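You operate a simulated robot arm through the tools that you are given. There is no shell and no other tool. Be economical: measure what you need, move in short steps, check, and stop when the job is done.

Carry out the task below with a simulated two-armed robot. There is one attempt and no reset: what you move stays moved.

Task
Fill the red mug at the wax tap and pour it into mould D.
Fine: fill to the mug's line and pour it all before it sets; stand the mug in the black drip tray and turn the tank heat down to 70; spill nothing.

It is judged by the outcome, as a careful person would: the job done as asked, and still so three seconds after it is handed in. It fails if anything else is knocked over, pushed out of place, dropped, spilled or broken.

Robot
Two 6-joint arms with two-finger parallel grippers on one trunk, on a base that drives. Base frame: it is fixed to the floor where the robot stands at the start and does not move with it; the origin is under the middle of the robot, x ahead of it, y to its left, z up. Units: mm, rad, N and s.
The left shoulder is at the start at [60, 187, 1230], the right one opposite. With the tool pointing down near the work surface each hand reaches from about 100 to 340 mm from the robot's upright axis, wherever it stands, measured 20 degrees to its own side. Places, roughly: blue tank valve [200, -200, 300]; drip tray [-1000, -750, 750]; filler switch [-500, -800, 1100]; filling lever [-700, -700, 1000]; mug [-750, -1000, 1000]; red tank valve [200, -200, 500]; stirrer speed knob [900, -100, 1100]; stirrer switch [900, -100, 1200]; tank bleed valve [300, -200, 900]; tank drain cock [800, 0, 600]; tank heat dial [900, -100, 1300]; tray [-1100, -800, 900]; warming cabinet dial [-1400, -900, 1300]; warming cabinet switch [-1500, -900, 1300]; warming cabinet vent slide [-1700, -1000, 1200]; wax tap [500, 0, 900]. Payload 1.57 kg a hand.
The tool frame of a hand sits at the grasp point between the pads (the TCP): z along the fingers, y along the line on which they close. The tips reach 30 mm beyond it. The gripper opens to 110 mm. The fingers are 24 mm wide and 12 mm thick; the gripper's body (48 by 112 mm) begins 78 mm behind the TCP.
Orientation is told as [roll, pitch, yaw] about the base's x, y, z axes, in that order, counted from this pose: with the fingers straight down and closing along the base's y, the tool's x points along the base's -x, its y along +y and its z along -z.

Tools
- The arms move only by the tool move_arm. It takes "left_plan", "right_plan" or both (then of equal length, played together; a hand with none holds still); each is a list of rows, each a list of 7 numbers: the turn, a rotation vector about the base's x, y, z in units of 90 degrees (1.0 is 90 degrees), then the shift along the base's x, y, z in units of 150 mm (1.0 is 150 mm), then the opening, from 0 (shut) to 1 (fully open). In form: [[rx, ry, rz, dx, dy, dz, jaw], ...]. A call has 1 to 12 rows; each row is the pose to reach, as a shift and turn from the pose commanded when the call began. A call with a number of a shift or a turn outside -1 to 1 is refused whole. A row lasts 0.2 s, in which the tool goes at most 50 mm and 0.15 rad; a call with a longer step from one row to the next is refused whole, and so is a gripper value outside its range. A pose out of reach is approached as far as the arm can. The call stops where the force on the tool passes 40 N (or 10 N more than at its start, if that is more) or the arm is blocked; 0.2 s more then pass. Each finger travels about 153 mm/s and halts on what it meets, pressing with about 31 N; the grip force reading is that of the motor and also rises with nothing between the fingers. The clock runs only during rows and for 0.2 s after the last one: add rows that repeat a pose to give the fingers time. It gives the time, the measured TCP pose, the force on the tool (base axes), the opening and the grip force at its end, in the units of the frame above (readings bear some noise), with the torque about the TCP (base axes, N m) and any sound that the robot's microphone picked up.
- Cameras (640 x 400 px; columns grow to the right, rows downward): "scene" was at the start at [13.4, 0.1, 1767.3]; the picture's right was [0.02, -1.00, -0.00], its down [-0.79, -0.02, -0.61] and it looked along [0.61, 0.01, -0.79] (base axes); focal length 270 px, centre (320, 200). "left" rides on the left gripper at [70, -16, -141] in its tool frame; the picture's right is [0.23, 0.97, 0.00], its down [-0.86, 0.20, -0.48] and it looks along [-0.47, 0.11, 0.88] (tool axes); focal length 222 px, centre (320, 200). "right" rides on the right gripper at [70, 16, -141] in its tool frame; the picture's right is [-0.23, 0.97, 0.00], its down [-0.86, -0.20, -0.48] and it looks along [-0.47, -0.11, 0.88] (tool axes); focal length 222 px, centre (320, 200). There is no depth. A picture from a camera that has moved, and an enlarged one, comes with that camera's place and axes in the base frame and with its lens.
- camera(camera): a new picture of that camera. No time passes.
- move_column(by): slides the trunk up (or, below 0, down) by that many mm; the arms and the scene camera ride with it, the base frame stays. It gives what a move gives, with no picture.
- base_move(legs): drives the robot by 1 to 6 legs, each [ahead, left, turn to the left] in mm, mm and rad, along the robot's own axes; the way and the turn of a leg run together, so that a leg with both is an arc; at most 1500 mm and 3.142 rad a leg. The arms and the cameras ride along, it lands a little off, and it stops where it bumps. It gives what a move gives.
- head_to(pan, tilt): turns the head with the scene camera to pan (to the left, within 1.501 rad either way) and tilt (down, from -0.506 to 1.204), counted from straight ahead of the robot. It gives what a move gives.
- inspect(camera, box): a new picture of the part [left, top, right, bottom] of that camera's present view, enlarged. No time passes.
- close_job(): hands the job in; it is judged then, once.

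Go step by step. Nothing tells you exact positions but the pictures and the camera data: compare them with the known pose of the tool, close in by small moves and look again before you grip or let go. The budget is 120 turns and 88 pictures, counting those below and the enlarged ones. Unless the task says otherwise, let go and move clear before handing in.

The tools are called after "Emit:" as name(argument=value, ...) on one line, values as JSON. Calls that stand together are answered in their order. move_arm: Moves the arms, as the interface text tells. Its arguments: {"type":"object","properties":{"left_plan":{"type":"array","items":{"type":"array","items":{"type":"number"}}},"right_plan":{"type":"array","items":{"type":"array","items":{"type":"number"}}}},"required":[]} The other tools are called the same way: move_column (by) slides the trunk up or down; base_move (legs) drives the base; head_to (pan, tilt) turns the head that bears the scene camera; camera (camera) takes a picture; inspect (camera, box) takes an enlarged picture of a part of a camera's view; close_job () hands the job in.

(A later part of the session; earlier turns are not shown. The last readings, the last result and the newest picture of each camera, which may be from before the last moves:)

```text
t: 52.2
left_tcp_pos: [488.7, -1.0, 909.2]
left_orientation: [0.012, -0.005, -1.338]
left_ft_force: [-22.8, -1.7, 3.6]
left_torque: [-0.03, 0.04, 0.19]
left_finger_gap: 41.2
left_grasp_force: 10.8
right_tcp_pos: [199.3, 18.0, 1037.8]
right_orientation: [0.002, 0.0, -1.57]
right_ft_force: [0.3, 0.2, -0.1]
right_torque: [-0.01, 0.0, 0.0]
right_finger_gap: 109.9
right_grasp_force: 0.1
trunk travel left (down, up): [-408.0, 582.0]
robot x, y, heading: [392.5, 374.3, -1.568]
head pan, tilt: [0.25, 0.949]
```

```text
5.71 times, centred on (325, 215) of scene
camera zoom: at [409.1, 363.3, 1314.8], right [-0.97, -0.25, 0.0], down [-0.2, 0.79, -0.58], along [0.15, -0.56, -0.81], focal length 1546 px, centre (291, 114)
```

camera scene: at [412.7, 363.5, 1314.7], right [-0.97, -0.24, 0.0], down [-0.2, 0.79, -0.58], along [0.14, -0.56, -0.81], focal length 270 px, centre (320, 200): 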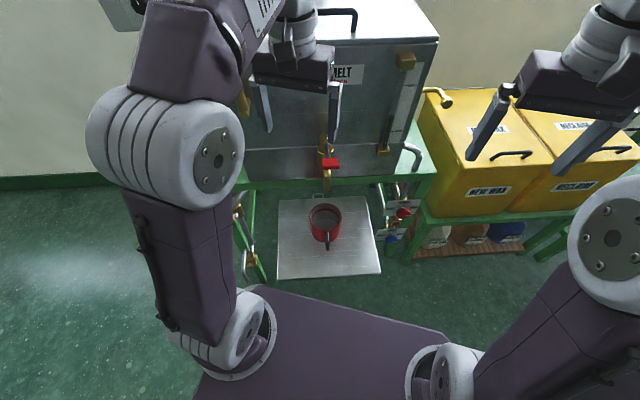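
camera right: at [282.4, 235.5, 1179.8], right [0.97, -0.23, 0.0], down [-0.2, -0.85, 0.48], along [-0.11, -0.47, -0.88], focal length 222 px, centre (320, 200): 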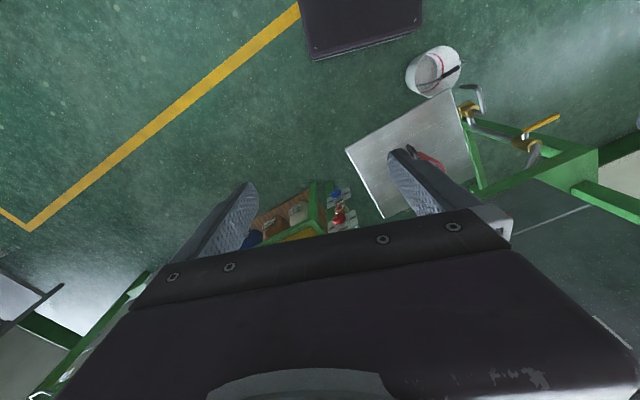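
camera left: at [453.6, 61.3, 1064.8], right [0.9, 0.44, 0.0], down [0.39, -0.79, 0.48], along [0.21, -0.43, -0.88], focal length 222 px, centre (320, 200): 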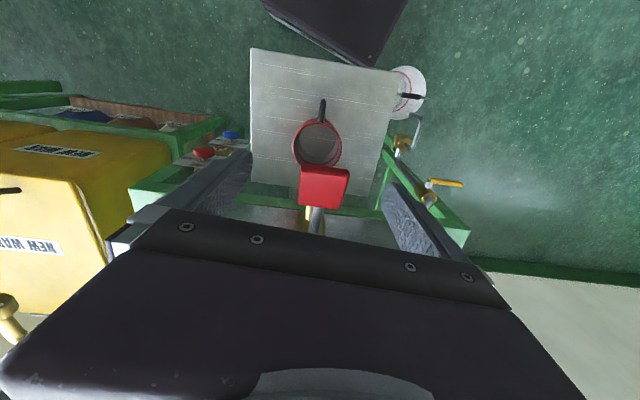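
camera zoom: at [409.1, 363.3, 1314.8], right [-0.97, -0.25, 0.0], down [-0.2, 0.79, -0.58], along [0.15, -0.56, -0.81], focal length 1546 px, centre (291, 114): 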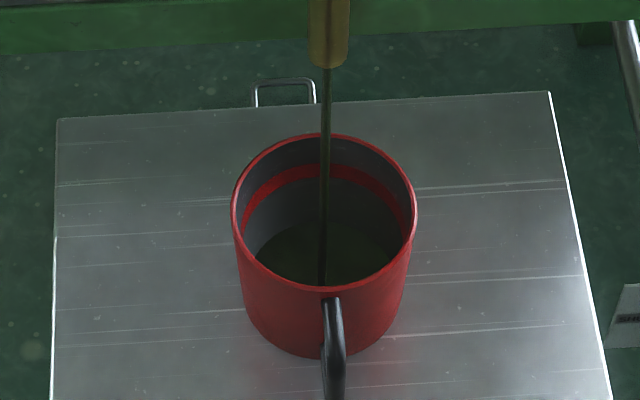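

The mug's line is the red ring inside, and the wax is still well below it. I'll hold longer and check.

Emit:
move_arm(left_plan=[[0, 0, 0, 0, 0, 0, 0.2], [0, 0, 0, 0, 0, 0, 0.2], [0, 0, 0, 0, 0, 0, 0.2], [0, 0, 0, 0, 0, 0, 0.2], [0, 0, 0, 0, 0, 0, 0.2], [0, 0, 0, 0, 0, 0, 0.2], [0, 0, 0, 0, 0, 0, 0.2], [0, 0, 0, 0, 0, 0, 0.2]])

Emit:
inspect(camera="scene", box=[300, 180, 350, 250])

```text
t: 54.0
left_tcp_pos: [488.9, -1.9, 908.0]
left_orientation: [0.013, -0.006, -1.34]
left_ft_force: [-21.3, -1.0, 2.2]
left_torque: [0.1, 0.03, 0.19]
left_finger_gap: 40.7
left_grasp_force: 10.7
right_tcp_pos: [199.6, 18.8, 1037.0]
right_orientation: [0.003, 0.0, -1.57]
right_ft_force: [0.1, 0.5, 0.7]
right_torque: [0.02, -0.01, 0.02]
right_finger_gap: 109.7
right_grasp_force: 0.1
trunk travel left (down, up): [-408.0, 582.0]
robot x, y, heading: [399.5, 379.6, -1.57]
head pan, tilt: [0.25, 0.949]
```

```text
5.71 times, centred on (325, 215) of scene
camera zoom: at [409.1, 363.2, 1314.8], right [-0.97, -0.25, 0.0], down [-0.2, 0.79, -0.58], along [0.15, -0.56, -0.81], focal length 1546 px, centre (291, 114)
```

zoom: 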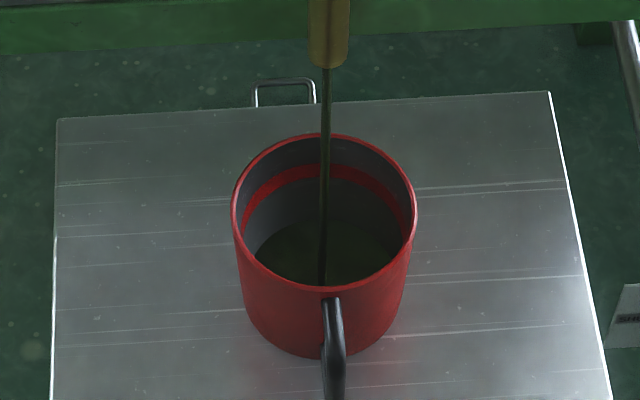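

The level barely rises, so I'll press the lever further for more flow.

Emit:
move_arm(left_plan=[[0, 0, 0, 0, 0, -0.08, 0.2], [0, 0, 0, 0, 0, -0.16, 0.2], [0, 0, 0, 0, 0, -0.16, 0.2]])

Emit:
inspect(camera="scene", box=[290, 120, 360, 250])

```text
t: 54.8
left_tcp_pos: [488.6, -2.1, 883.6]
left_orientation: [0.013, -0.005, -1.339]
left_ft_force: [-20.8, -4.9, 3.4]
left_torque: [-0.14, -0.12, 0.21]
left_finger_gap: 41.1
left_grasp_force: 10.6
right_tcp_pos: [199.4, 19.8, 1038.4]
right_orientation: [0.003, -0.001, -1.571]
right_ft_force: [0.3, 0.4, 0.4]
right_torque: [-0.02, 0.0, 0.02]
right_finger_gap: 110.0
right_grasp_force: 0.1
trunk travel left (down, up): [-408.0, 582.0]
robot x, y, heading: [396.7, 374.1, -1.57]
head pan, tilt: [0.25, 0.949]
```

```text
3.08 times, centred on (325, 185) of scene
camera zoom: at [409.4, 362.8, 1314.8], right [-0.97, -0.25, 0.0], down [-0.2, 0.79, -0.58], along [0.15, -0.56, -0.81], focal length 832 px, centre (305, 246)
```

zoom: 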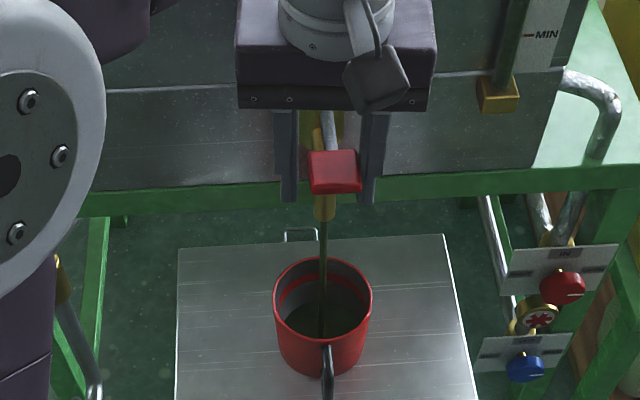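

Wider stream and the lever has moved. I'll hold two seconds at this setting and check.

Emit:
move_arm(left_plan=[[0, 0, 0, 0, 0, 0, 0.2], [0, 0, 0, 0, 0, 0, 0.2], [0, 0, 0, 0, 0, 0, 0.2], [0, 0, 0, 0, 0, 0, 0.2], [0, 0, 0, 0, 0, 0, 0.2], [0, 0, 0, 0, 0, 0, 0.2], [0, 0, 0, 0, 0, 0, 0.2], [0, 0, 0, 0, 0, 0, 0.2], [0, 0, 0, 0, 0, 0, 0.2]])

Emit:
inspect(camera="scene", box=[300, 180, 350, 250])

```text
t: 56.8
left_tcp_pos: [489.6, -1.5, 883.4]
left_orientation: [0.011, -0.003, -1.338]
left_ft_force: [-19.9, -5.1, 0.9]
left_torque: [0.14, -0.04, 0.23]
left_finger_gap: 40.7
left_grasp_force: 10.8
right_tcp_pos: [199.6, 17.7, 1038.1]
right_orientation: [0.004, 0.002, -1.571]
right_ft_force: [-0.7, 0.3, -0.4]
right_torque: [0.0, 0.01, 0.0]
right_finger_gap: 110.2
right_grasp_force: 0.0
trunk travel left (down, up): [-408.0, 582.0]
robot x, y, heading: [396.9, 375.1, -1.57]
head pan, tilt: [0.25, 0.949]
```

```text
5.71 times, centred on (325, 215) of scene
camera zoom: at [409.4, 362.5, 1314.8], right [-0.97, -0.25, 0.0], down [-0.2, 0.79, -0.58], along [0.15, -0.56, -0.81], focal length 1546 px, centre (291, 114)
```

zoom: 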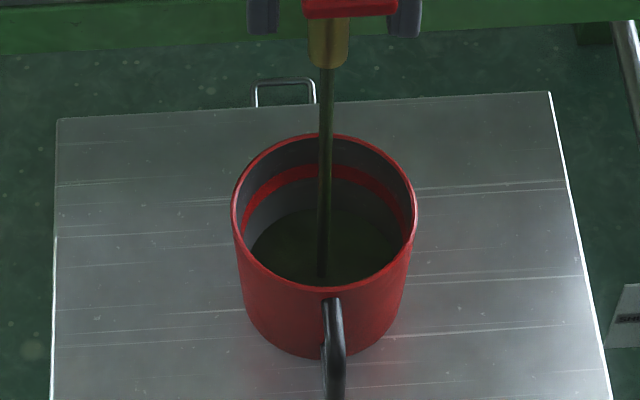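

The level is rising about 5 px/s with about 37 px to go. I'll hold about five more seconds.

Emit:
move_arm(left_plan=[[0, 0, 0, 0, 0, 0, 0.2], [0, 0, 0, 0, 0, 0, 0.2], [0, 0, 0, 0, 0, 0, 0.2], [0, 0, 0, 0, 0, 0, 0.2], [0, 0, 0, 0, 0, 0, 0.2], [0, 0, 0, 0, 0, 0, 0.2], [0, 0, 0, 0, 0, 0, 0.2], [0, 0, 0, 0, 0, 0, 0.2], [0, 0, 0, 0, 0, 0, 0.2], [0, 0, 0, 0, 0, 0, 0.2], [0, 0, 0, 0, 0, 0, 0.2], [0, 0, 0, 0, 0, 0, 0.2]])

Emit:
move_arm(left_plan=[[0, 0, 0, 0, 0, 0, 0.2], [0, 0, 0, 0, 0, 0, 0.2], [0, 0, 0, 0, 0, 0, 0.2], [0, 0, 0, 0, 0, 0, 0.2], [0, 0, 0, 0, 0, 0, 0.2], [0, 0, 0, 0, 0, 0, 0.2], [0, 0, 0, 0, 0, 0, 0.2], [0, 0, 0, 0, 0, 0, 0.2]])

Emit:
inspect(camera="scene", box=[300, 180, 350, 250])

```text
t: 59.4
left_tcp_pos: [489.2, -1.2, 885.0]
left_orientation: [0.013, -0.004, -1.339]
left_ft_force: [-19.7, -5.3, 2.0]
left_torque: [0.04, -0.05, 0.25]
left_finger_gap: 40.7
left_grasp_force: 10.3
right_tcp_pos: [200.3, 17.1, 1038.0]
right_orientation: [0.003, 0.001, -1.571]
right_ft_force: [0.2, -0.4, -0.9]
right_torque: [0.0, -0.01, 0.0]
right_finger_gap: 109.9
right_grasp_force: 0.1
trunk travel left (down, up): [-408.0, 582.0]
robot x, y, heading: [396.2, 376.3, -1.575]
head pan, tilt: [0.25, 0.949]
```

```text
t: 61.2
left_tcp_pos: [489.3, -1.6, 883.4]
left_orientation: [0.011, -0.003, -1.34]
left_ft_force: [-20.2, -4.7, 1.5]
left_torque: [0.05, -0.06, 0.22]
left_finger_gap: 40.8
left_grasp_force: 10.9
right_tcp_pos: [199.5, 17.8, 1038.3]
right_orientation: [0.004, 0.001, -1.572]
right_ft_force: [-0.3, 0.5, -0.8]
right_torque: [0.0, 0.01, -0.02]
right_finger_gap: 109.7
right_grasp_force: 0.1
trunk travel left (down, up): [-408.0, 582.0]
robot x, y, heading: [395.3, 373.5, -1.568]
head pan, tilt: [0.25, 0.949]
```

```text
5.71 times, centred on (325, 215) of scene
camera zoom: at [409.5, 362.4, 1314.8], right [-0.97, -0.25, 0.0], down [-0.2, 0.79, -0.58], along [0.15, -0.56, -0.81], focal length 1546 px, centre (291, 114)
```

zoom: 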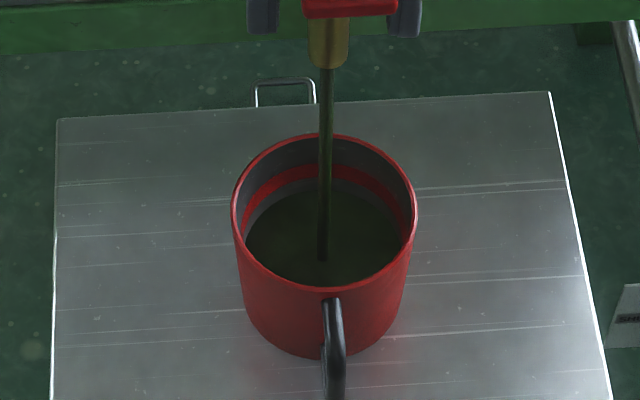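

Just below the ring now. Two more seconds and another check.

Emit:
move_arm(left_plan=[[0, 0, 0, 0, 0, 0, 0.2], [0, 0, 0, 0, 0, 0, 0.2], [0, 0, 0, 0, 0, 0, 0.2], [0, 0, 0, 0, 0, 0, 0.2], [0, 0, 0, 0, 0, 0, 0.2], [0, 0, 0, 0, 0, 0, 0.2], [0, 0, 0, 0, 0, 0, 0.2], [0, 0, 0, 0, 0, 0, 0.2], [0, 0, 0, 0, 0, 0, 0.2]])

Emit:
inspect(camera="scene", box=[310, 190, 340, 235])

```text
t: 63.2
left_tcp_pos: [488.7, -1.7, 885.3]
left_orientation: [0.013, -0.004, -1.34]
left_ft_force: [-19.7, -5.2, 1.2]
left_torque: [0.06, -0.06, 0.23]
left_finger_gap: 40.8
left_grasp_force: 10.3
right_tcp_pos: [200.0, 17.0, 1038.5]
right_orientation: [0.006, 0.002, -1.571]
right_ft_force: [-0.3, -0.1, 0.0]
right_torque: [-0.02, 0.01, 0.05]
right_finger_gap: 110.1
right_grasp_force: 0.1
trunk travel left (down, up): [-408.0, 582.0]
robot x, y, heading: [398.2, 373.2, -1.569]
head pan, tilt: [0.25, 0.949]
```

```text
8.89 times, centred on (325, 212) of scene
camera zoom: at [409.5, 362.4, 1314.8], right [-0.97, -0.25, 0.0], down [-0.2, 0.79, -0.58], along [0.15, -0.56, -0.81], focal length 2405 px, centre (276, 89)
```

zoom: 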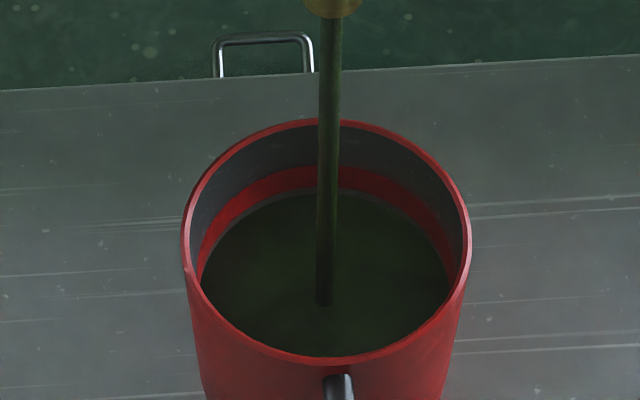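

The surface is just at the ring's lower edge. I'll hold 1.2 s more and then lift the lever back to closed.

Emit:
move_arm(left_plan=[[0, 0, 0, 0, 0, 0, 0.2], [0, 0, 0, 0, 0, 0, 0.2], [0, 0, 0, 0, 0, 0, 0.2], [0, 0, 0, 0, 0, 0, 0.2], [0, 0, 0, 0, 0, 0, 0.2], [0, 0, 0, 0, 0, 0, 0.2], [0, 0, 0, 0, 0, 0.15, 0.2], [0, 0, 0, 0, 0, 0.27, 0.2], [0, 0, 0, 0, 0, 0.27, 0.2]])

Emit:
inspect(camera="scene", box=[290, 130, 350, 235])

```text
t: 65.2
left_tcp_pos: [489.6, -2.1, 923.9]
left_orientation: [0.012, -0.003, -1.339]
left_ft_force: [-21.3, -8.6, -6.4]
left_torque: [-0.24, -0.17, 0.36]
left_finger_gap: 42.5
left_grasp_force: 11.6
right_tcp_pos: [200.0, 16.3, 1037.0]
right_orientation: [0.004, 0.001, -1.571]
right_ft_force: [-0.1, -0.7, 0.9]
right_torque: [0.02, 0.03, -0.01]
right_finger_gap: 110.0
right_grasp_force: 0.1
trunk travel left (down, up): [-408.0, 582.0]
robot x, y, heading: [398.1, 375.0, -1.572]
head pan, tilt: [0.25, 0.949]
```

```text
3.81 times, centred on (320, 182) of scene
camera zoom: at [409.2, 360.7, 1314.8], right [-0.97, -0.25, 0.0], down [-0.2, 0.79, -0.58], along [0.15, -0.56, -0.81], focal length 1031 px, centre (320, 267)
```

zoom: 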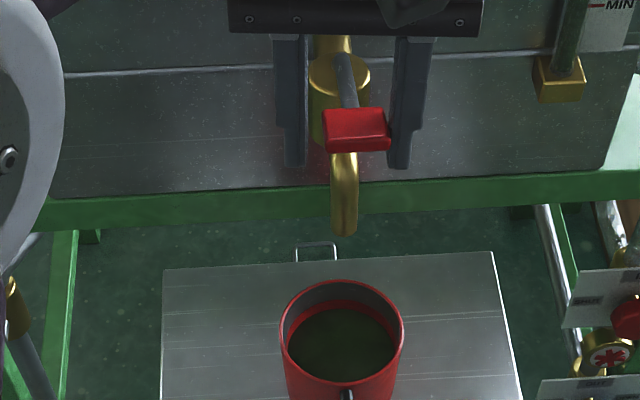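

Flow has stopped. I'll check the level close up before letting go.

Emit:
inspect(camera="scene", box=[310, 190, 340, 235])

```text
8.89 times, centred on (325, 212) of scene
camera zoom: at [409.2, 360.7, 1314.8], right [-0.97, -0.25, 0.0], down [-0.2, 0.79, -0.58], along [0.15, -0.56, -0.81], focal length 2405 px, centre (276, 89)
```

zoom: 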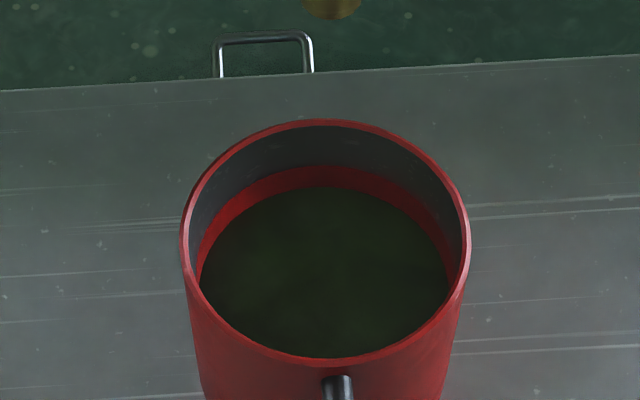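

The level is in the lower part of the ring, so a short extra squirt will bring it to the middle.

Emit:
move_arm(left_plan=[[0, 0, 0, 0, 0, -0.15, 0.2], [0, 0, 0, 0, 0, -0.27, 0.2], [0, 0, 0, 0, 0, -0.27, 0.2], [0, 0, 0, 0, 0, -0.27, 0.2], [0, 0, 0, 0, 0, -0.27, 0.2], [0, 0, 0, 0, 0, -0.12, 0.2], [0, 0, 0, 0, 0, 0, 0.2], [0, 0, 0, 0, 0, 0.01, 0.2]])

Emit:
inspect(camera="scene", box=[310, 190, 340, 235])

```text
t: 67.0
left_tcp_pos: [490.4, -4.6, 925.9]
left_orientation: [0.011, -0.005, -1.338]
left_ft_force: [-19.5, -8.7, -6.3]
left_torque: [-0.26, -0.05, 0.35]
left_finger_gap: 41.4
left_grasp_force: 10.5
right_tcp_pos: [199.3, 17.5, 1037.3]
right_orientation: [0.004, 0.003, -1.572]
right_ft_force: [-0.9, 0.4, 0.6]
right_torque: [-0.02, -0.03, 0.01]
right_finger_gap: 110.0
right_grasp_force: 0.0
trunk travel left (down, up): [-408.0, 582.0]
robot x, y, heading: [398.7, 376.8, -1.571]
head pan, tilt: [0.25, 0.949]
```

```text
8.89 times, centred on (325, 212) of scene
camera zoom: at [409.6, 360.9, 1314.8], right [-0.97, -0.25, 0.0], down [-0.2, 0.79, -0.58], along [0.15, -0.56, -0.81], focal length 2405 px, centre (276, 89)
```

zoom: 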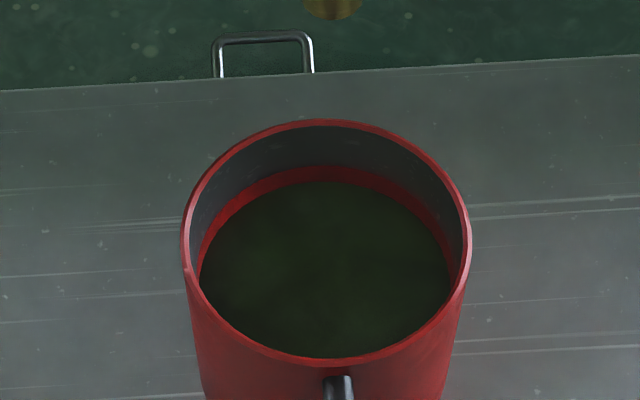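

The wax now sits mid-ring. I'll release the lever, lift clear and back off, then confirm it stays shut.

Emit:
move_arm(left_plan=[[0, 0, 0, 0, 0, 0, 0.6], [0, 0, 0, -0.02, 0, 0, 1], [0, 0, 0, -0.02, 0, 0, 1], [0, 0, -0.05, -0.02, 0, 0.3, 1], [0, 0, -0.1, -0.02, 0, 0.55, 1], [0, 0, -0.148, 0.05, 0.3, 0.55, 1], [0, 0, -0.148, 0.09, 0.6, 0.55, 1], [0, 0, -0.148, 0.09, 0.9, 0.55, 1]])

Emit:
move_column(by=-180)

Emit:
move_arm(left_plan=[[-0.09, 0, 0, 0, 0, 0, 1], [-0.18, 0, 0, 0, 0, 0, 1], [-0.27, 0, 0, 0, 0, 0, 1], [-0.36, 0, 0, 0, 0, 0, 1], [-0.45, 0, 0, 0, 0, 0, 1], [-0.54, 0, 0, 0, 0, 0, 1], [-0.63, 0, 0, 0, 0, 0, 1], [-0.72, 0, 0, 0, 0, 0, 1], [-0.81, 0, 0, 0, 0, 0, 1], [-0.9, 0, 0, 0, 0, 0, 1], [-0.99, 0, 0, 0, 0, 0, 1], [-1, 0, 0, 0, 0, 0, 1]])

Emit:
camera(camera="scene")

```text
t: 68.8
left_tcp_pos: [504.0, 136.0, 1009.2]
left_orientation: [0.01, -0.006, -1.572]
left_ft_force: [-0.4, 0.6, -0.5]
left_torque: [-0.06, 0.02, 0.01]
left_finger_gap: 110.0
left_grasp_force: 0.1
right_tcp_pos: [203.1, 20.4, 1040.1]
right_orientation: [-0.002, -0.001, -1.57]
right_ft_force: [0.1, 0.5, -0.3]
right_torque: [-0.05, 0.01, 0.0]
right_finger_gap: 110.0
right_grasp_force: 0.0
trunk travel left (down, up): [-408.0, 582.0]
robot x, y, heading: [398.7, 376.7, -1.57]
head pan, tilt: [0.25, 0.949]
```

```text
t: 70.8
left_tcp_pos: [504.9, 134.3, 828.8]
left_orientation: [0.012, -0.005, -1.571]
left_ft_force: [0.1, -0.3, -0.5]
left_torque: [-0.03, 0.0, 0.0]
left_finger_gap: 110.3
left_grasp_force: 0.0
right_tcp_pos: [203.3, 18.0, 858.5]
right_orientation: [0.001, 0.0, -1.571]
right_ft_force: [0.0, 0.0, -0.4]
right_torque: [-0.01, 0.01, -0.04]
right_finger_gap: 109.9
right_grasp_force: 0.2
trunk travel left (down, up): [-228.0, 762.0]
robot x, y, heading: [399.9, 374.0, -1.573]
head pan, tilt: [0.25, 0.949]
```

```text
t: 73.4
left_tcp_pos: [450.3, 158.1, 851.1]
left_orientation: [3.066, -1.568, 1.657]
left_ft_force: [0.6, 0.9, -0.5]
left_torque: [0.0, 0.0, 0.03]
left_finger_gap: 109.9
left_grasp_force: 0.1
left hand out of reach, approached as far as the arm can: row 1, 2, 3, 4, 5, 6, 7, 8, 9, 10, 11, 12
right_tcp_pos: [202.2, 18.4, 859.6]
right_orientation: [-0.001, 0.0, -1.57]
right_ft_force: [-0.2, 0.1, 0.0]
right_torque: [-0.01, 0.02, -0.01]
right_finger_gap: 110.1
right_grasp_force: 0.1
trunk travel left (down, up): [-228.0, 762.0]
robot x, y, heading: [397.1, 378.9, -1.566]
head pan, tilt: [0.25, 0.949]
```

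```text
43 pictures are left
camera scene: at [413.6, 363.3, 1134.8], right [-0.97, -0.25, 0.0], down [-0.2, 0.79, -0.58], along [0.14, -0.56, -0.81], focal length 270 px, centre (320, 200)
```

scene: 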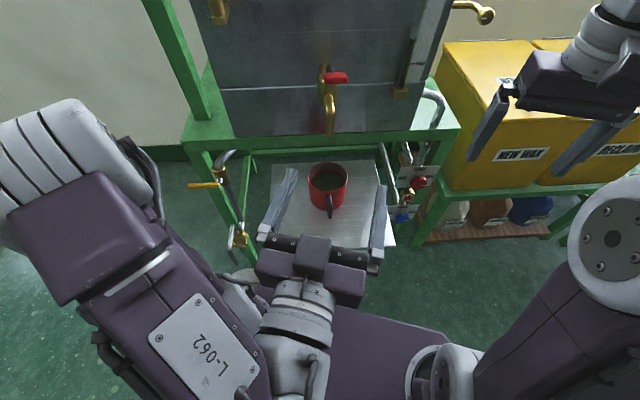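

The tap stays shut, and the left hand now points forward, though its pose was off because it was too close in. I'll move it down and forward towards the front of the mug, keeping clear, and read the pose.

Emit:
move_arm(left_plan=[[0, 0, 0, 0.05, -0.05, -0.25, 1], [0, 0, 0, 0.05, -0.1, -0.5, 1], [0, 0, 0, 0.05, -0.15, -0.75, 1], [0, 0, 0, 0.05, -0.15, -1, 1], [0, 0, 0, 0.05, -0.15, -1, 1]])

```text
t: 74.0
left_tcp_pos: [437.0, 149.3, 814.3]
left_orientation: [-1.086, -1.369, -0.485]
left_ft_force: [-0.3, 1.4, -0.2]
left_torque: [-0.01, 0.0, -0.01]
left_finger_gap: 110.1
left_grasp_force: 0.1
left hand out of reach, approached as far as the arm can: row 1, 2, 3
right_tcp_pos: [203.3, 17.9, 860.0]
right_orientation: [0.001, -0.001, -1.57]
right_ft_force: [0.0, 0.3, 0.2]
right_torque: [0.03, 0.0, 0.0]
right_finger_gap: 110.0
right_grasp_force: 0.0
trunk travel left (down, up): [-228.0, 762.0]
robot x, y, heading: [395.5, 378.7, -1.571]
head pan, tilt: [0.25, 0.949]
stopped in row 3 (left hand): the arm was blocked; the commanded pose is now the measured one
```

The arm is folded too tightly this close. I'll back the base off 200 mm and extend the arm ahead instead.

Emit:
base_move(legs=[[-200, 0, 0]])

Emit:
move_arm(left_plan=[[0, 0, 0, 0.1, -0.2, -0.05, 1], [0, 0.0, 0, 0.2, -0.45, -0.1, 1], [0, 0, 0, 0.3, -0.7, -0.2, 1], [0, 0, 0, 0.42, -0.9, -0.3, 1], [0, 0, 0, 0.42, -0.9, -0.5, 1], [0, 0, 0, 0.42, -0.9, -0.5, 1]])

```text
t: 75.6
left_tcp_pos: [436.3, 355.6, 815.4]
left_orientation: [-1.089, -1.369, -0.485]
left_ft_force: [-0.1, 0.5, 0.8]
left_torque: [-0.01, -0.02, -0.01]
left_finger_gap: 109.9
left_grasp_force: 0.0
right_tcp_pos: [202.0, 222.8, 859.1]
right_orientation: [0.001, 0.001, -1.571]
right_ft_force: [-0.6, -0.8, 0.8]
right_torque: [-0.01, -0.01, -0.02]
right_finger_gap: 110.2
right_grasp_force: 0.0
trunk travel left (down, up): [-228.0, 762.0]
robot x, y, heading: [399.6, 579.3, -1.571]
head pan, tilt: [0.25, 0.949]
```

```text
t: 77.0
left_tcp_pos: [440.6, 185.0, 817.5]
left_orientation: [-1.071, -1.371, -0.5]
left_ft_force: [0.8, 1.0, 0.1]
left_torque: [0.0, -0.02, 0.03]
left_finger_gap: 110.0
left_grasp_force: 0.1
left hand out of reach, approached as far as the arm can: row 1, 2, 3, 4, 5, 6
right_tcp_pos: [202.4, 222.6, 859.1]
right_orientation: [-0.001, 0.0, -1.571]
right_ft_force: [-0.1, 0.1, 0.6]
right_torque: [-0.01, 0.02, -0.03]
right_finger_gap: 110.0
right_grasp_force: 0.1
trunk travel left (down, up): [-228.0, 762.0]
robot x, y, heading: [395.3, 582.1, -1.568]
head pan, tilt: [0.25, 0.949]
```

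The arm seems to like working above its shoulder, so I'll lower the trunk (the right hand is clear of the bins now) and ask for a higher pose relative to the shoulder, with the finger line levelled.

Emit:
move_column(by=-215)

Emit:
move_arm(left_plan=[[0, -0.05, 0, 0, 0, 0.2, 1], [0, -0.11, 0, 0, 0, 0.4, 1], [0, -0.11, 0, 0, 0, 0.5, 1], [0, -0.11, 0, 0, 0, 0.5, 1]])

Emit:
head_to(pan=0.15, tilt=0.75)

Emit:
camera(camera="scene")

```text
t: 79.3
left_tcp_pos: [441.7, 185.3, 602.7]
left_orientation: [-1.073, -1.37, -0.495]
left_ft_force: [-0.8, -0.3, -0.1]
left_torque: [0.02, 0.0, 0.0]
left_finger_gap: 110.0
left_grasp_force: 0.1
right_tcp_pos: [203.9, 223.0, 644.4]
right_orientation: [0.0, 0.0, -1.571]
right_ft_force: [0.4, 0.1, 0.0]
right_torque: [0.03, 0.03, 0.0]
right_finger_gap: 109.8
right_grasp_force: 0.0
trunk travel left (down, up): [-13.0, 977.0]
robot x, y, heading: [400.6, 578.0, -1.569]
head pan, tilt: [0.25, 0.949]
```

```text
t: 80.3
left_tcp_pos: [427.3, 176.6, 674.0]
left_orientation: [-0.037, -1.475, -1.521]
left_ft_force: [-1.0, 0.3, -0.3]
left_torque: [0.04, -0.02, -0.02]
left_finger_gap: 109.7
left_grasp_force: 0.0
left hand out of reach, approached as far as the arm can: row 2, 3, 4
right_tcp_pos: [202.9, 223.1, 644.0]
right_orientation: [0.0, 0.002, -1.571]
right_ft_force: [0.3, -0.1, 0.3]
right_torque: [-0.02, 0.0, 0.02]
right_finger_gap: 109.7
right_grasp_force: 0.1
trunk travel left (down, up): [-13.0, 977.0]
robot x, y, heading: [396.2, 575.0, -1.571]
head pan, tilt: [0.25, 0.949]
```

```text
t: 81.0
left_tcp_pos: [427.9, 176.1, 674.6]
left_orientation: [-0.042, -1.475, -1.519]
left_ft_force: [-0.1, -0.2, 0.8]
left_torque: [-0.01, 0.0, 0.01]
left_finger_gap: 110.1
left_grasp_force: 0.0
right_tcp_pos: [202.5, 222.8, 643.9]
right_orientation: [0.001, 0.0, -1.572]
right_ft_force: [-0.1, -0.4, -0.3]
right_torque: [-0.02, 0.01, 0.01]
right_finger_gap: 109.9
right_grasp_force: 0.2
trunk travel left (down, up): [-13.0, 977.0]
robot x, y, heading: [394.8, 576.5, -1.572]
head pan, tilt: [0.15, 0.75]
```

```text
42 pictures are left
camera scene: at [408.0, 555.9, 935.2], right [-0.99, -0.15, 0.0], down [-0.1, 0.67, -0.73], along [0.11, -0.72, -0.68], focal length 270 px, centre (320, 200)
```

scene: 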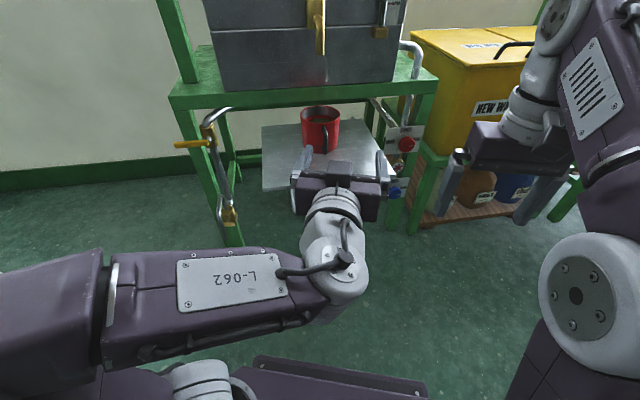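

The finger line is now level and pointing at the mug, with TCP at (428, 176, 674). I'll lower to grip height and slide the base left to line up with the mug.

Emit:
move_arm(left_plan=[[0, 0, 0, 0, 0, -0.2, 1], [0, 0, 0, 0, 0, -0.4, 1], [0, 0, 0, 0, 0, -0.55, 1], [0, 0, 0, 0, 0, -0.55, 1]])

Emit:
base_move(legs=[[0, 70, 0]])

Emit:
camera(camera="left")

Emit:
camera(camera="scene")

```text
t: 82.0
left_tcp_pos: [428.4, 178.2, 591.1]
left_orientation: [-0.044, -1.474, -1.515]
left_ft_force: [0.0, 0.3, 0.0]
left_torque: [-0.01, 0.0, 0.0]
left_finger_gap: 110.1
left_grasp_force: 0.1
right_tcp_pos: [202.9, 221.4, 644.1]
right_orientation: [-0.001, 0.001, -1.571]
right_ft_force: [-0.3, 1.2, 0.2]
right_torque: [0.02, -0.02, -0.01]
right_finger_gap: 110.2
right_grasp_force: 0.0
trunk travel left (down, up): [-13.0, 977.0]
robot x, y, heading: [396.5, 575.9, -1.574]
head pan, tilt: [0.15, 0.75]
```

```text
t: 83.0
left_tcp_pos: [498.7, 177.8, 591.3]
left_orientation: [-0.043, -1.474, -1.517]
left_ft_force: [0.2, -0.7, -0.5]
left_torque: [-0.03, -0.01, 0.07]
left_finger_gap: 109.9
left_grasp_force: 0.2
right_tcp_pos: [272.6, 222.6, 644.6]
right_orientation: [0.001, 0.0, -1.571]
right_ft_force: [-0.3, -0.2, 0.0]
right_torque: [-0.02, 0.02, 0.01]
right_finger_gap: 109.9
right_grasp_force: 0.1
trunk travel left (down, up): [-13.0, 977.0]
robot x, y, heading: [469.3, 575.6, -1.572]
head pan, tilt: [0.15, 0.75]
```

```text
41 pictures are left
camera left: at [481.6, 324.8, 535.4], right [0.97, 0.03, -0.23], down [0.2, 0.4, 0.9], along [0.12, -0.92, 0.38], focal length 222 px, centre (320, 200)
```

left: 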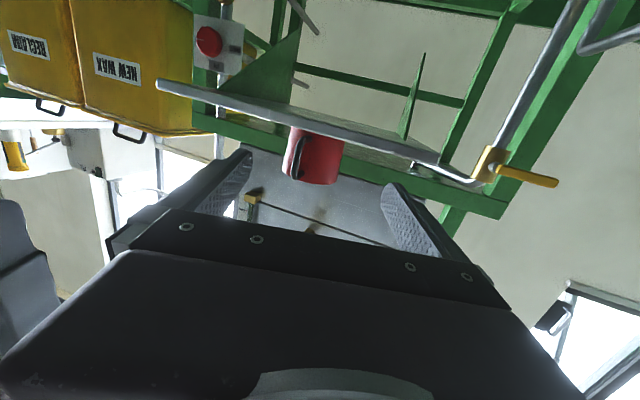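

```text
40 pictures are left
camera scene: at [478.0, 555.9, 935.3], right [-0.99, -0.15, 0.0], down [-0.1, 0.67, -0.73], along [0.11, -0.72, -0.68], focal length 270 px, centre (320, 200)
```

scene: 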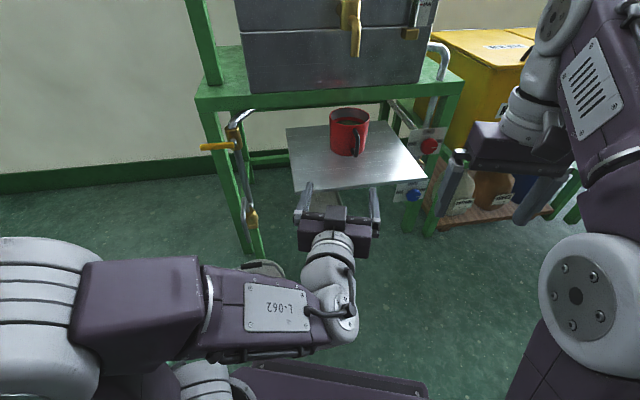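

The wrist camera hangs under the hand and would meet the shelf edge, so I'll tilt the hand to point 45° forward-and-down, which lifts the camera clear.

Emit:
move_arm(left_plan=[[0.09, 0, 0, 0, 0, 0.05, 1], [0.18, 0, 0, 0, 0, 0.05, 1], [0.27, 0, 0, 0, 0, 0.05, 1], [0.36, 0, 0, 0, 0, 0.05, 1], [0.44, 0, 0, 0, 0, 0.05, 1], [0.44, 0, 0, 0, 0, 0.05, 1]])

Emit:
base_move(legs=[[90, 0, 0]])

Emit:
camera(camera="left")

Emit:
camera(camera="scene")

```text
t: 84.5
left_tcp_pos: [498.7, 176.7, 598.9]
left_orientation: [0.003, -0.784, -1.564]
left_ft_force: [0.2, -0.1, 0.5]
left_torque: [-0.02, -0.01, -0.02]
left_finger_gap: 110.2
left_grasp_force: 0.0
right_tcp_pos: [273.3, 221.3, 643.6]
right_orientation: [0.0, -0.002, -1.57]
right_ft_force: [-0.4, -0.1, 0.2]
right_torque: [0.0, 0.02, 0.03]
right_finger_gap: 109.9
right_grasp_force: 0.1
trunk travel left (down, up): [-13.0, 977.0]
robot x, y, heading: [467.8, 577.2, -1.565]
head pan, tilt: [0.15, 0.75]
```

```text
t: 85.6
left_tcp_pos: [498.1, 85.8, 599.8]
left_orientation: [0.005, -0.783, -1.563]
left_ft_force: [-0.5, 0.5, 0.0]
left_torque: [0.01, 0.0, 0.01]
left_finger_gap: 110.1
left_grasp_force: 0.1
right_tcp_pos: [273.1, 132.2, 644.1]
right_orientation: [-0.001, 0.001, -1.571]
right_ft_force: [0.3, 0.0, 0.9]
right_torque: [-0.03, 0.0, 0.03]
right_finger_gap: 110.1
right_grasp_force: 0.2
trunk travel left (down, up): [-13.0, 977.0]
robot x, y, heading: [464.4, 486.7, -1.57]
head pan, tilt: [0.15, 0.75]
```

```text
39 pictures are left
camera left: at [481.8, 235.8, 650.0], right [0.97, 0.17, -0.16], down [0.2, -0.27, 0.94], along [0.12, -0.95, -0.29], focal length 222 px, centre (320, 200)
```

left: 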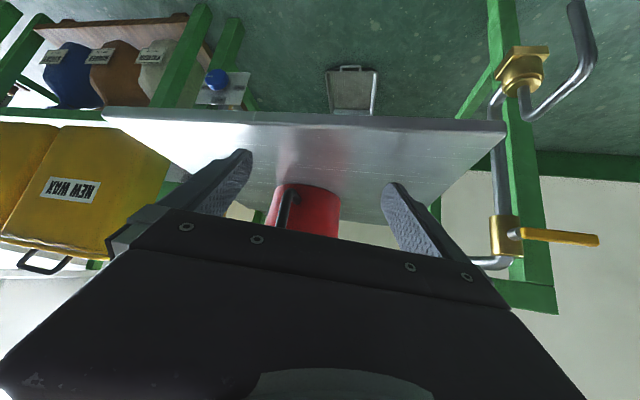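

```text
38 pictures are left
camera scene: at [478.1, 465.2, 935.3], right [-0.99, -0.15, 0.0], down [-0.1, 0.67, -0.73], along [0.11, -0.72, -0.68], focal length 270 px, centre (320, 200)
```

scene: 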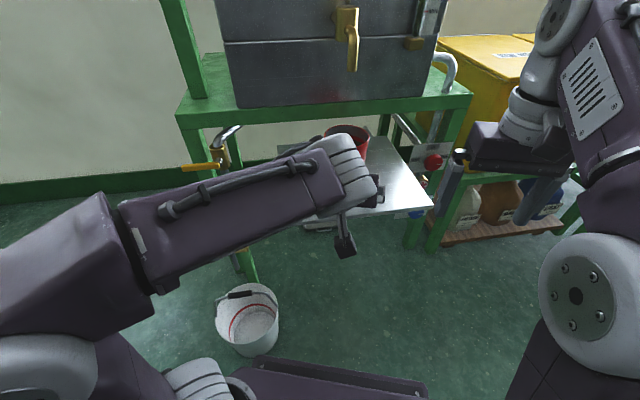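

The mug is centred between the fingers (x about 500, shelf at z about 564). The base would clip the pail going straight ahead, so I'll shift the hand left in the robot frame and the base right by the same amount.

Emit:
move_arm(left_plan=[[0, 0, 0, 0.15, 0, 0.03, 1], [0, 0, 0, 0.3, 0, 0.05, 1], [0, 0, 0, 0.4, 0, 0.05, 1], [0, 0, 0, 0.4, 0, 0.05, 1]])

Emit:
base_move(legs=[[0, -60, 0]])

```text
t: 86.6
left_tcp_pos: [559.5, 85.1, 605.5]
left_orientation: [0.007, -0.781, -1.564]
left_ft_force: [-0.9, 0.0, 0.2]
left_torque: [0.02, 0.03, 0.03]
left_finger_gap: 110.0
left_grasp_force: 0.0
right_tcp_pos: [273.2, 130.3, 643.5]
right_orientation: [0.0, -0.001, -1.571]
right_ft_force: [-0.2, 0.4, -0.5]
right_torque: [-0.02, -0.02, -0.01]
right_finger_gap: 109.7
right_grasp_force: 0.1
trunk travel left (down, up): [-13.0, 977.0]
robot x, y, heading: [470.7, 487.5, -1.574]
head pan, tilt: [0.15, 0.75]
```

```text
t: 87.5
left_tcp_pos: [497.5, 86.4, 606.6]
left_orientation: [0.006, -0.782, -1.564]
left_ft_force: [-0.3, -0.1, -0.2]
left_torque: [0.04, 0.03, -0.02]
left_finger_gap: 110.0
left_grasp_force: 0.0
right_tcp_pos: [211.8, 131.3, 644.0]
right_orientation: [0.0, 0.0, -1.571]
right_ft_force: [0.2, -0.3, 0.5]
right_torque: [0.02, 0.04, 0.01]
right_finger_gap: 109.9
right_grasp_force: 0.0
trunk travel left (down, up): [-13.0, 977.0]
robot x, y, heading: [407.4, 486.0, -1.574]
head pan, tilt: [0.15, 0.75]
```

Next the arm goes forward 60 mm, with fingers passing either side of the handle, and then a look.

Emit:
move_arm(left_plan=[[0, 0, 0, 0.01, -0.2, 0, 1], [0, 0, 0, 0.01, -0.4, 0, 1], [0, 0, 0, 0.01, -0.4, 0, 1]])

Emit:
camera(camera="left")

```text
t: 88.3
left_tcp_pos: [499.1, 26.2, 604.9]
left_orientation: [0.007, -0.783, -1.563]
left_ft_force: [-0.2, 0.2, -0.2]
left_torque: [0.03, 0.02, -0.02]
left_finger_gap: 109.8
left_grasp_force: 0.1
right_tcp_pos: [211.7, 131.1, 643.2]
right_orientation: [-0.001, -0.001, -1.569]
right_ft_force: [-0.3, 1.0, -1.0]
right_torque: [0.04, -0.03, 0.0]
right_finger_gap: 110.0
right_grasp_force: 0.1
trunk travel left (down, up): [-13.0, 977.0]
robot x, y, heading: [404.6, 488.9, -1.568]
head pan, tilt: [0.15, 0.75]
```

```text
37 pictures are left
camera left: at [480.7, 174.7, 656.3], right [0.97, 0.17, -0.16], down [0.2, -0.27, 0.94], along [0.12, -0.95, -0.29], focal length 222 px, centre (320, 200)
```

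left: 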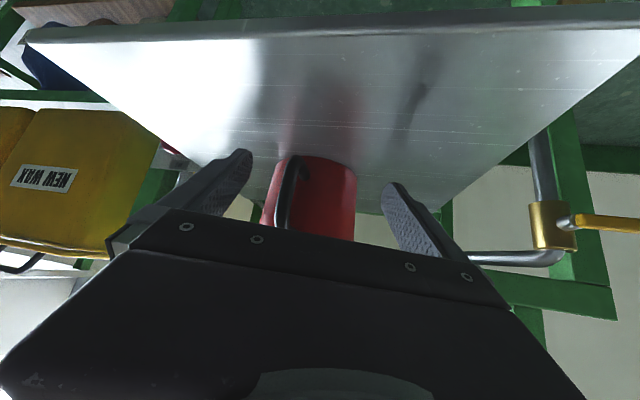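

Aligned. Continuing forward the last 70 mm.

Emit:
move_arm(left_plan=[[0, 0, 0, -0.01, -0.2, 0.01, 1], [0, 0, 0, -0.015, -0.36, 0.01, 1], [0, 0, 0, -0.015, -0.46, 0.01, 1], [0, 0, 0, -0.015, -0.46, 0.01, 1]])

Emit:
camera(camera="left")

Emit:
camera(camera="scene")

```text
t: 89.3
left_tcp_pos: [498.3, -44.2, 605.9]
left_orientation: [0.008, -0.783, -1.564]
left_ft_force: [-0.5, 0.5, 0.4]
left_torque: [-0.02, 0.04, -0.03]
left_finger_gap: 110.0
left_grasp_force: 0.0
right_tcp_pos: [213.2, 131.0, 643.9]
right_orientation: [0.001, 0.0, -1.57]
right_ft_force: [-0.2, 0.1, 0.5]
right_torque: [0.01, 0.0, 0.01]
right_finger_gap: 110.0
right_grasp_force: 0.0
trunk travel left (down, up): [-13.0, 977.0]
robot x, y, heading: [408.1, 486.8, -1.573]
head pan, tilt: [0.15, 0.75]
```

```text
36 pictures are left
camera left: at [479.0, 104.9, 656.7], right [0.97, 0.17, -0.16], down [0.2, -0.27, 0.94], along [0.12, -0.95, -0.29], focal length 222 px, centre (320, 200)
```

left: 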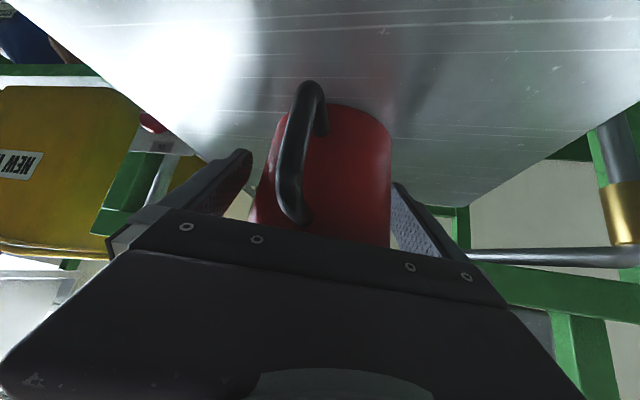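

```text
35 pictures are left
camera scene: at [417.0, 465.0, 935.3], right [-0.99, -0.15, 0.0], down [-0.1, 0.67, -0.73], along [0.11, -0.72, -0.68], focal length 270 px, centre (320, 200)
```

scene: 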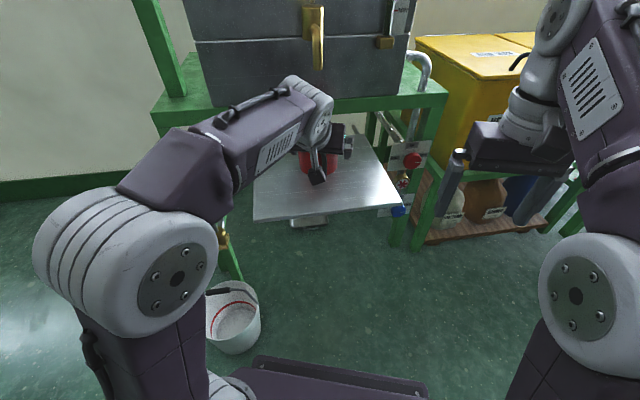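

The mug is centred between the fingers, so I'll close on it.

Emit:
move_arm(left_plan=[[0, 0, 0, 0, 0, 0, 0.9], [0, 0, 0, 0, 0, 0, 0.8], [0, 0, 0, 0, 0, 0, 0.5], [0, 0, 0, 0, 0, 0, 0.5]])

Emit:
move_arm(left_plan=[[0, 0, 0, 0, 0, 0.06, 0.4], [0, 0, 0, 0, 0, 0.13, 0.4], [0, 0, 0, 0, 0, 0.2, 0.4], [0, 0, 0, 0, 0, 0.2, 0.4]])

Emit:
inspect(camera="scene", box=[240, 60, 420, 230])

```text
t: 90.3
left_tcp_pos: [496.7, -43.8, 606.0]
left_orientation: [0.005, -0.781, -1.565]
left_ft_force: [-2.2, 1.5, 0.6]
left_torque: [0.01, 0.25, -0.03]
left_finger_gap: 87.3
left_grasp_force: 31.3
right_tcp_pos: [212.6, 131.8, 643.4]
right_orientation: [0.001, 0.0, -1.571]
right_ft_force: [0.5, 0.8, 0.0]
right_torque: [0.0, 0.0, -0.02]
right_finger_gap: 109.8
right_grasp_force: 0.0
trunk travel left (down, up): [-13.0, 977.0]
robot x, y, heading: [409.1, 485.6, -1.572]
head pan, tilt: [0.15, 0.75]
```

```text
t: 91.3
left_tcp_pos: [496.6, -44.1, 635.2]
left_orientation: [0.007, -0.783, -1.564]
left_ft_force: [-0.1, 0.1, -4.1]
left_torque: [0.01, -0.01, -0.01]
left_finger_gap: 87.6
left_grasp_force: 31.2
right_tcp_pos: [211.5, 131.2, 644.0]
right_orientation: [0.0, -0.001, -1.57]
right_ft_force: [-0.7, -0.2, -0.5]
right_torque: [-0.02, 0.03, -0.02]
right_finger_gap: 110.1
right_grasp_force: 0.1
trunk travel left (down, up): [-13.0, 977.0]
robot x, y, heading: [406.4, 490.8, -1.569]
head pan, tilt: [0.15, 0.75]
```

```text
2.35 times, centred on (330, 145) of scene
camera zoom: at [417.1, 464.6, 935.3], right [-0.99, -0.15, 0.0], down [-0.1, 0.67, -0.73], along [0.11, -0.72, -0.68], focal length 637 px, centre (296, 329)
```

zoom: 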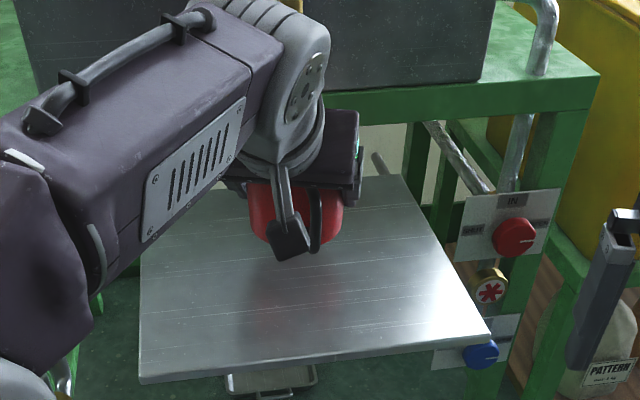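

The mug is lifted steadily (about 4 N) with no slip. I'll back away, raise it, and drive over to the bench.

Emit:
base_move(legs=[[-250, 0, 0]])

Emit:
move_column(by=350)

Emit:
base_move(legs=[[0, -1335, 0], [790, 0, 0]])

Emit:
head_to(pan=0.0, tilt=0.8)

Emit:
camera(camera="scene")

```text
t: 93.2
left_tcp_pos: [496.9, 205.9, 635.9]
left_orientation: [0.007, -0.781, -1.563]
left_ft_force: [0.0, -0.4, -4.6]
left_torque: [-0.01, -0.01, -0.01]
left_finger_gap: 87.1
left_grasp_force: 31.1
right_tcp_pos: [211.5, 380.6, 643.4]
right_orientation: [0.0, 0.001, -1.569]
right_ft_force: [-0.5, -0.2, 0.6]
right_torque: [0.0, -0.01, 0.0]
right_finger_gap: 110.2
right_grasp_force: 0.1
trunk travel left (down, up): [-13.0, 977.0]
robot x, y, heading: [401.6, 739.5, -1.567]
head pan, tilt: [0.15, 0.75]
```

```text
t: 96.6
left_tcp_pos: [498.2, 206.0, 985.0]
left_orientation: [0.008, -0.781, -1.56]
left_ft_force: [-0.5, 0.1, -4.6]
left_torque: [-0.03, 0.01, 0.01]
left_finger_gap: 87.3
left_grasp_force: 31.2
right_tcp_pos: [213.9, 379.8, 993.5]
right_orientation: [0.0, 0.003, -1.57]
right_ft_force: [0.0, 1.0, -0.1]
right_torque: [0.02, 0.02, 0.01]
right_finger_gap: 110.2
right_grasp_force: 0.0
trunk travel left (down, up): [-363.0, 627.0]
robot x, y, heading: [405.4, 738.0, -1.57]
head pan, tilt: [0.15, 0.75]
```

```text
t: 107.1
left_tcp_pos: [-850.3, -581.7, 985.6]
left_orientation: [0.008, -0.781, -1.565]
left_ft_force: [-0.4, 0.3, -4.6]
left_torque: [-0.02, 0.0, 0.03]
left_finger_gap: 87.3
left_grasp_force: 30.7
right_tcp_pos: [-1135.2, -406.6, 992.3]
right_orientation: [0.0, 0.003, -1.573]
right_ft_force: [1.1, -0.5, -0.4]
right_torque: [0.05, -0.02, 0.0]
right_finger_gap: 110.0
right_grasp_force: 0.0
trunk travel left (down, up): [-363.0, 627.0]
robot x, y, heading: [-940.3, -53.9, -1.573]
head pan, tilt: [0.15, 0.75]
```

```text
t: 107.8
left_tcp_pos: [-852.0, -580.9, 985.8]
left_orientation: [0.008, -0.78, -1.567]
left_ft_force: [-0.1, 0.6, -3.9]
left_torque: [-0.04, -0.01, 0.03]
left_finger_gap: 87.1
left_grasp_force: 30.5
right_tcp_pos: [-1132.9, -406.1, 993.7]
right_orientation: [0.001, 0.002, -1.572]
right_ft_force: [-0.1, 0.8, -0.1]
right_torque: [-0.01, -0.01, -0.02]
right_finger_gap: 110.1
right_grasp_force: 0.0
trunk travel left (down, up): [-363.0, 627.0]
robot x, y, heading: [-939.7, -49.2, -1.571]
head pan, tilt: [0.0, 0.799]
```

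```text
33 pictures are left
camera scene: at [-941.6, -72.0, 1281.3], right [-1.0, 0.0, 0.0], down [0.0, 0.72, -0.7], along [0.0, -0.7, -0.72], focal length 270 px, centre (320, 200)
```

scene: 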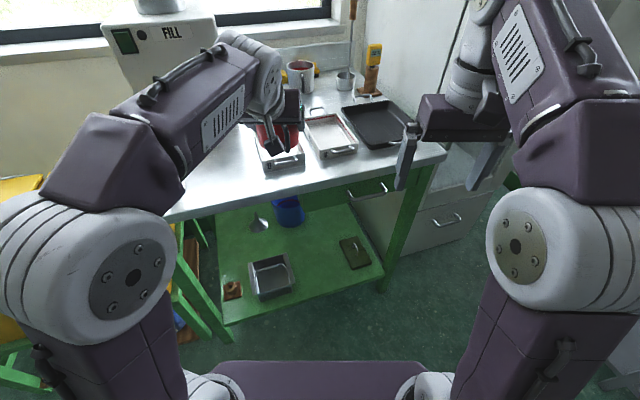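

The mug is at the bench edge. I'll enlarge to fix mould D's place from here.

Emit:
inspect(camera="scene", box=[230, 80, 430, 190])

Emit:
camera(camera="left")

```text
3.20 times, centred on (330, 135) of scene
camera zoom: at [-941.6, -72.0, 1281.3], right [-1.0, 0.0, 0.0], down [0.0, 0.72, -0.7], along [0.0, -0.7, -0.72], focal length 866 px, centre (288, 408)
```

zoom: 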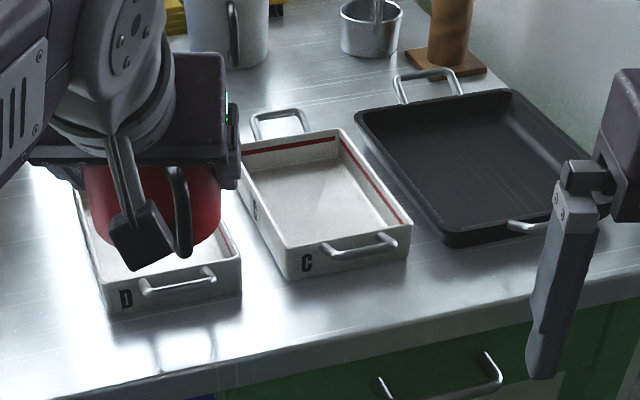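

```text
31 pictures are left
camera left: at [-868.2, -432.9, 1036.8], right [0.97, 0.17, -0.16], down [0.2, -0.27, 0.94], along [0.12, -0.95, -0.29], focal length 222 px, centre (320, 200)
```

left: 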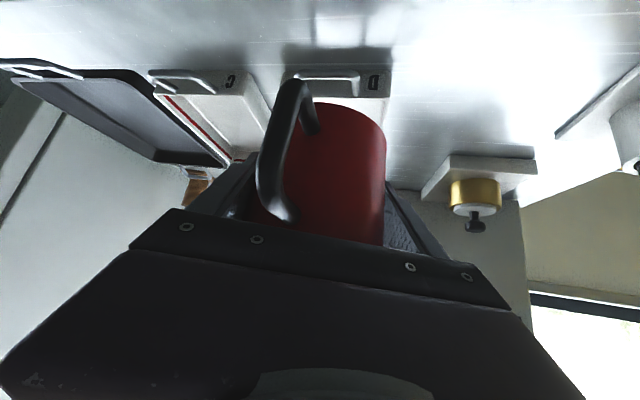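

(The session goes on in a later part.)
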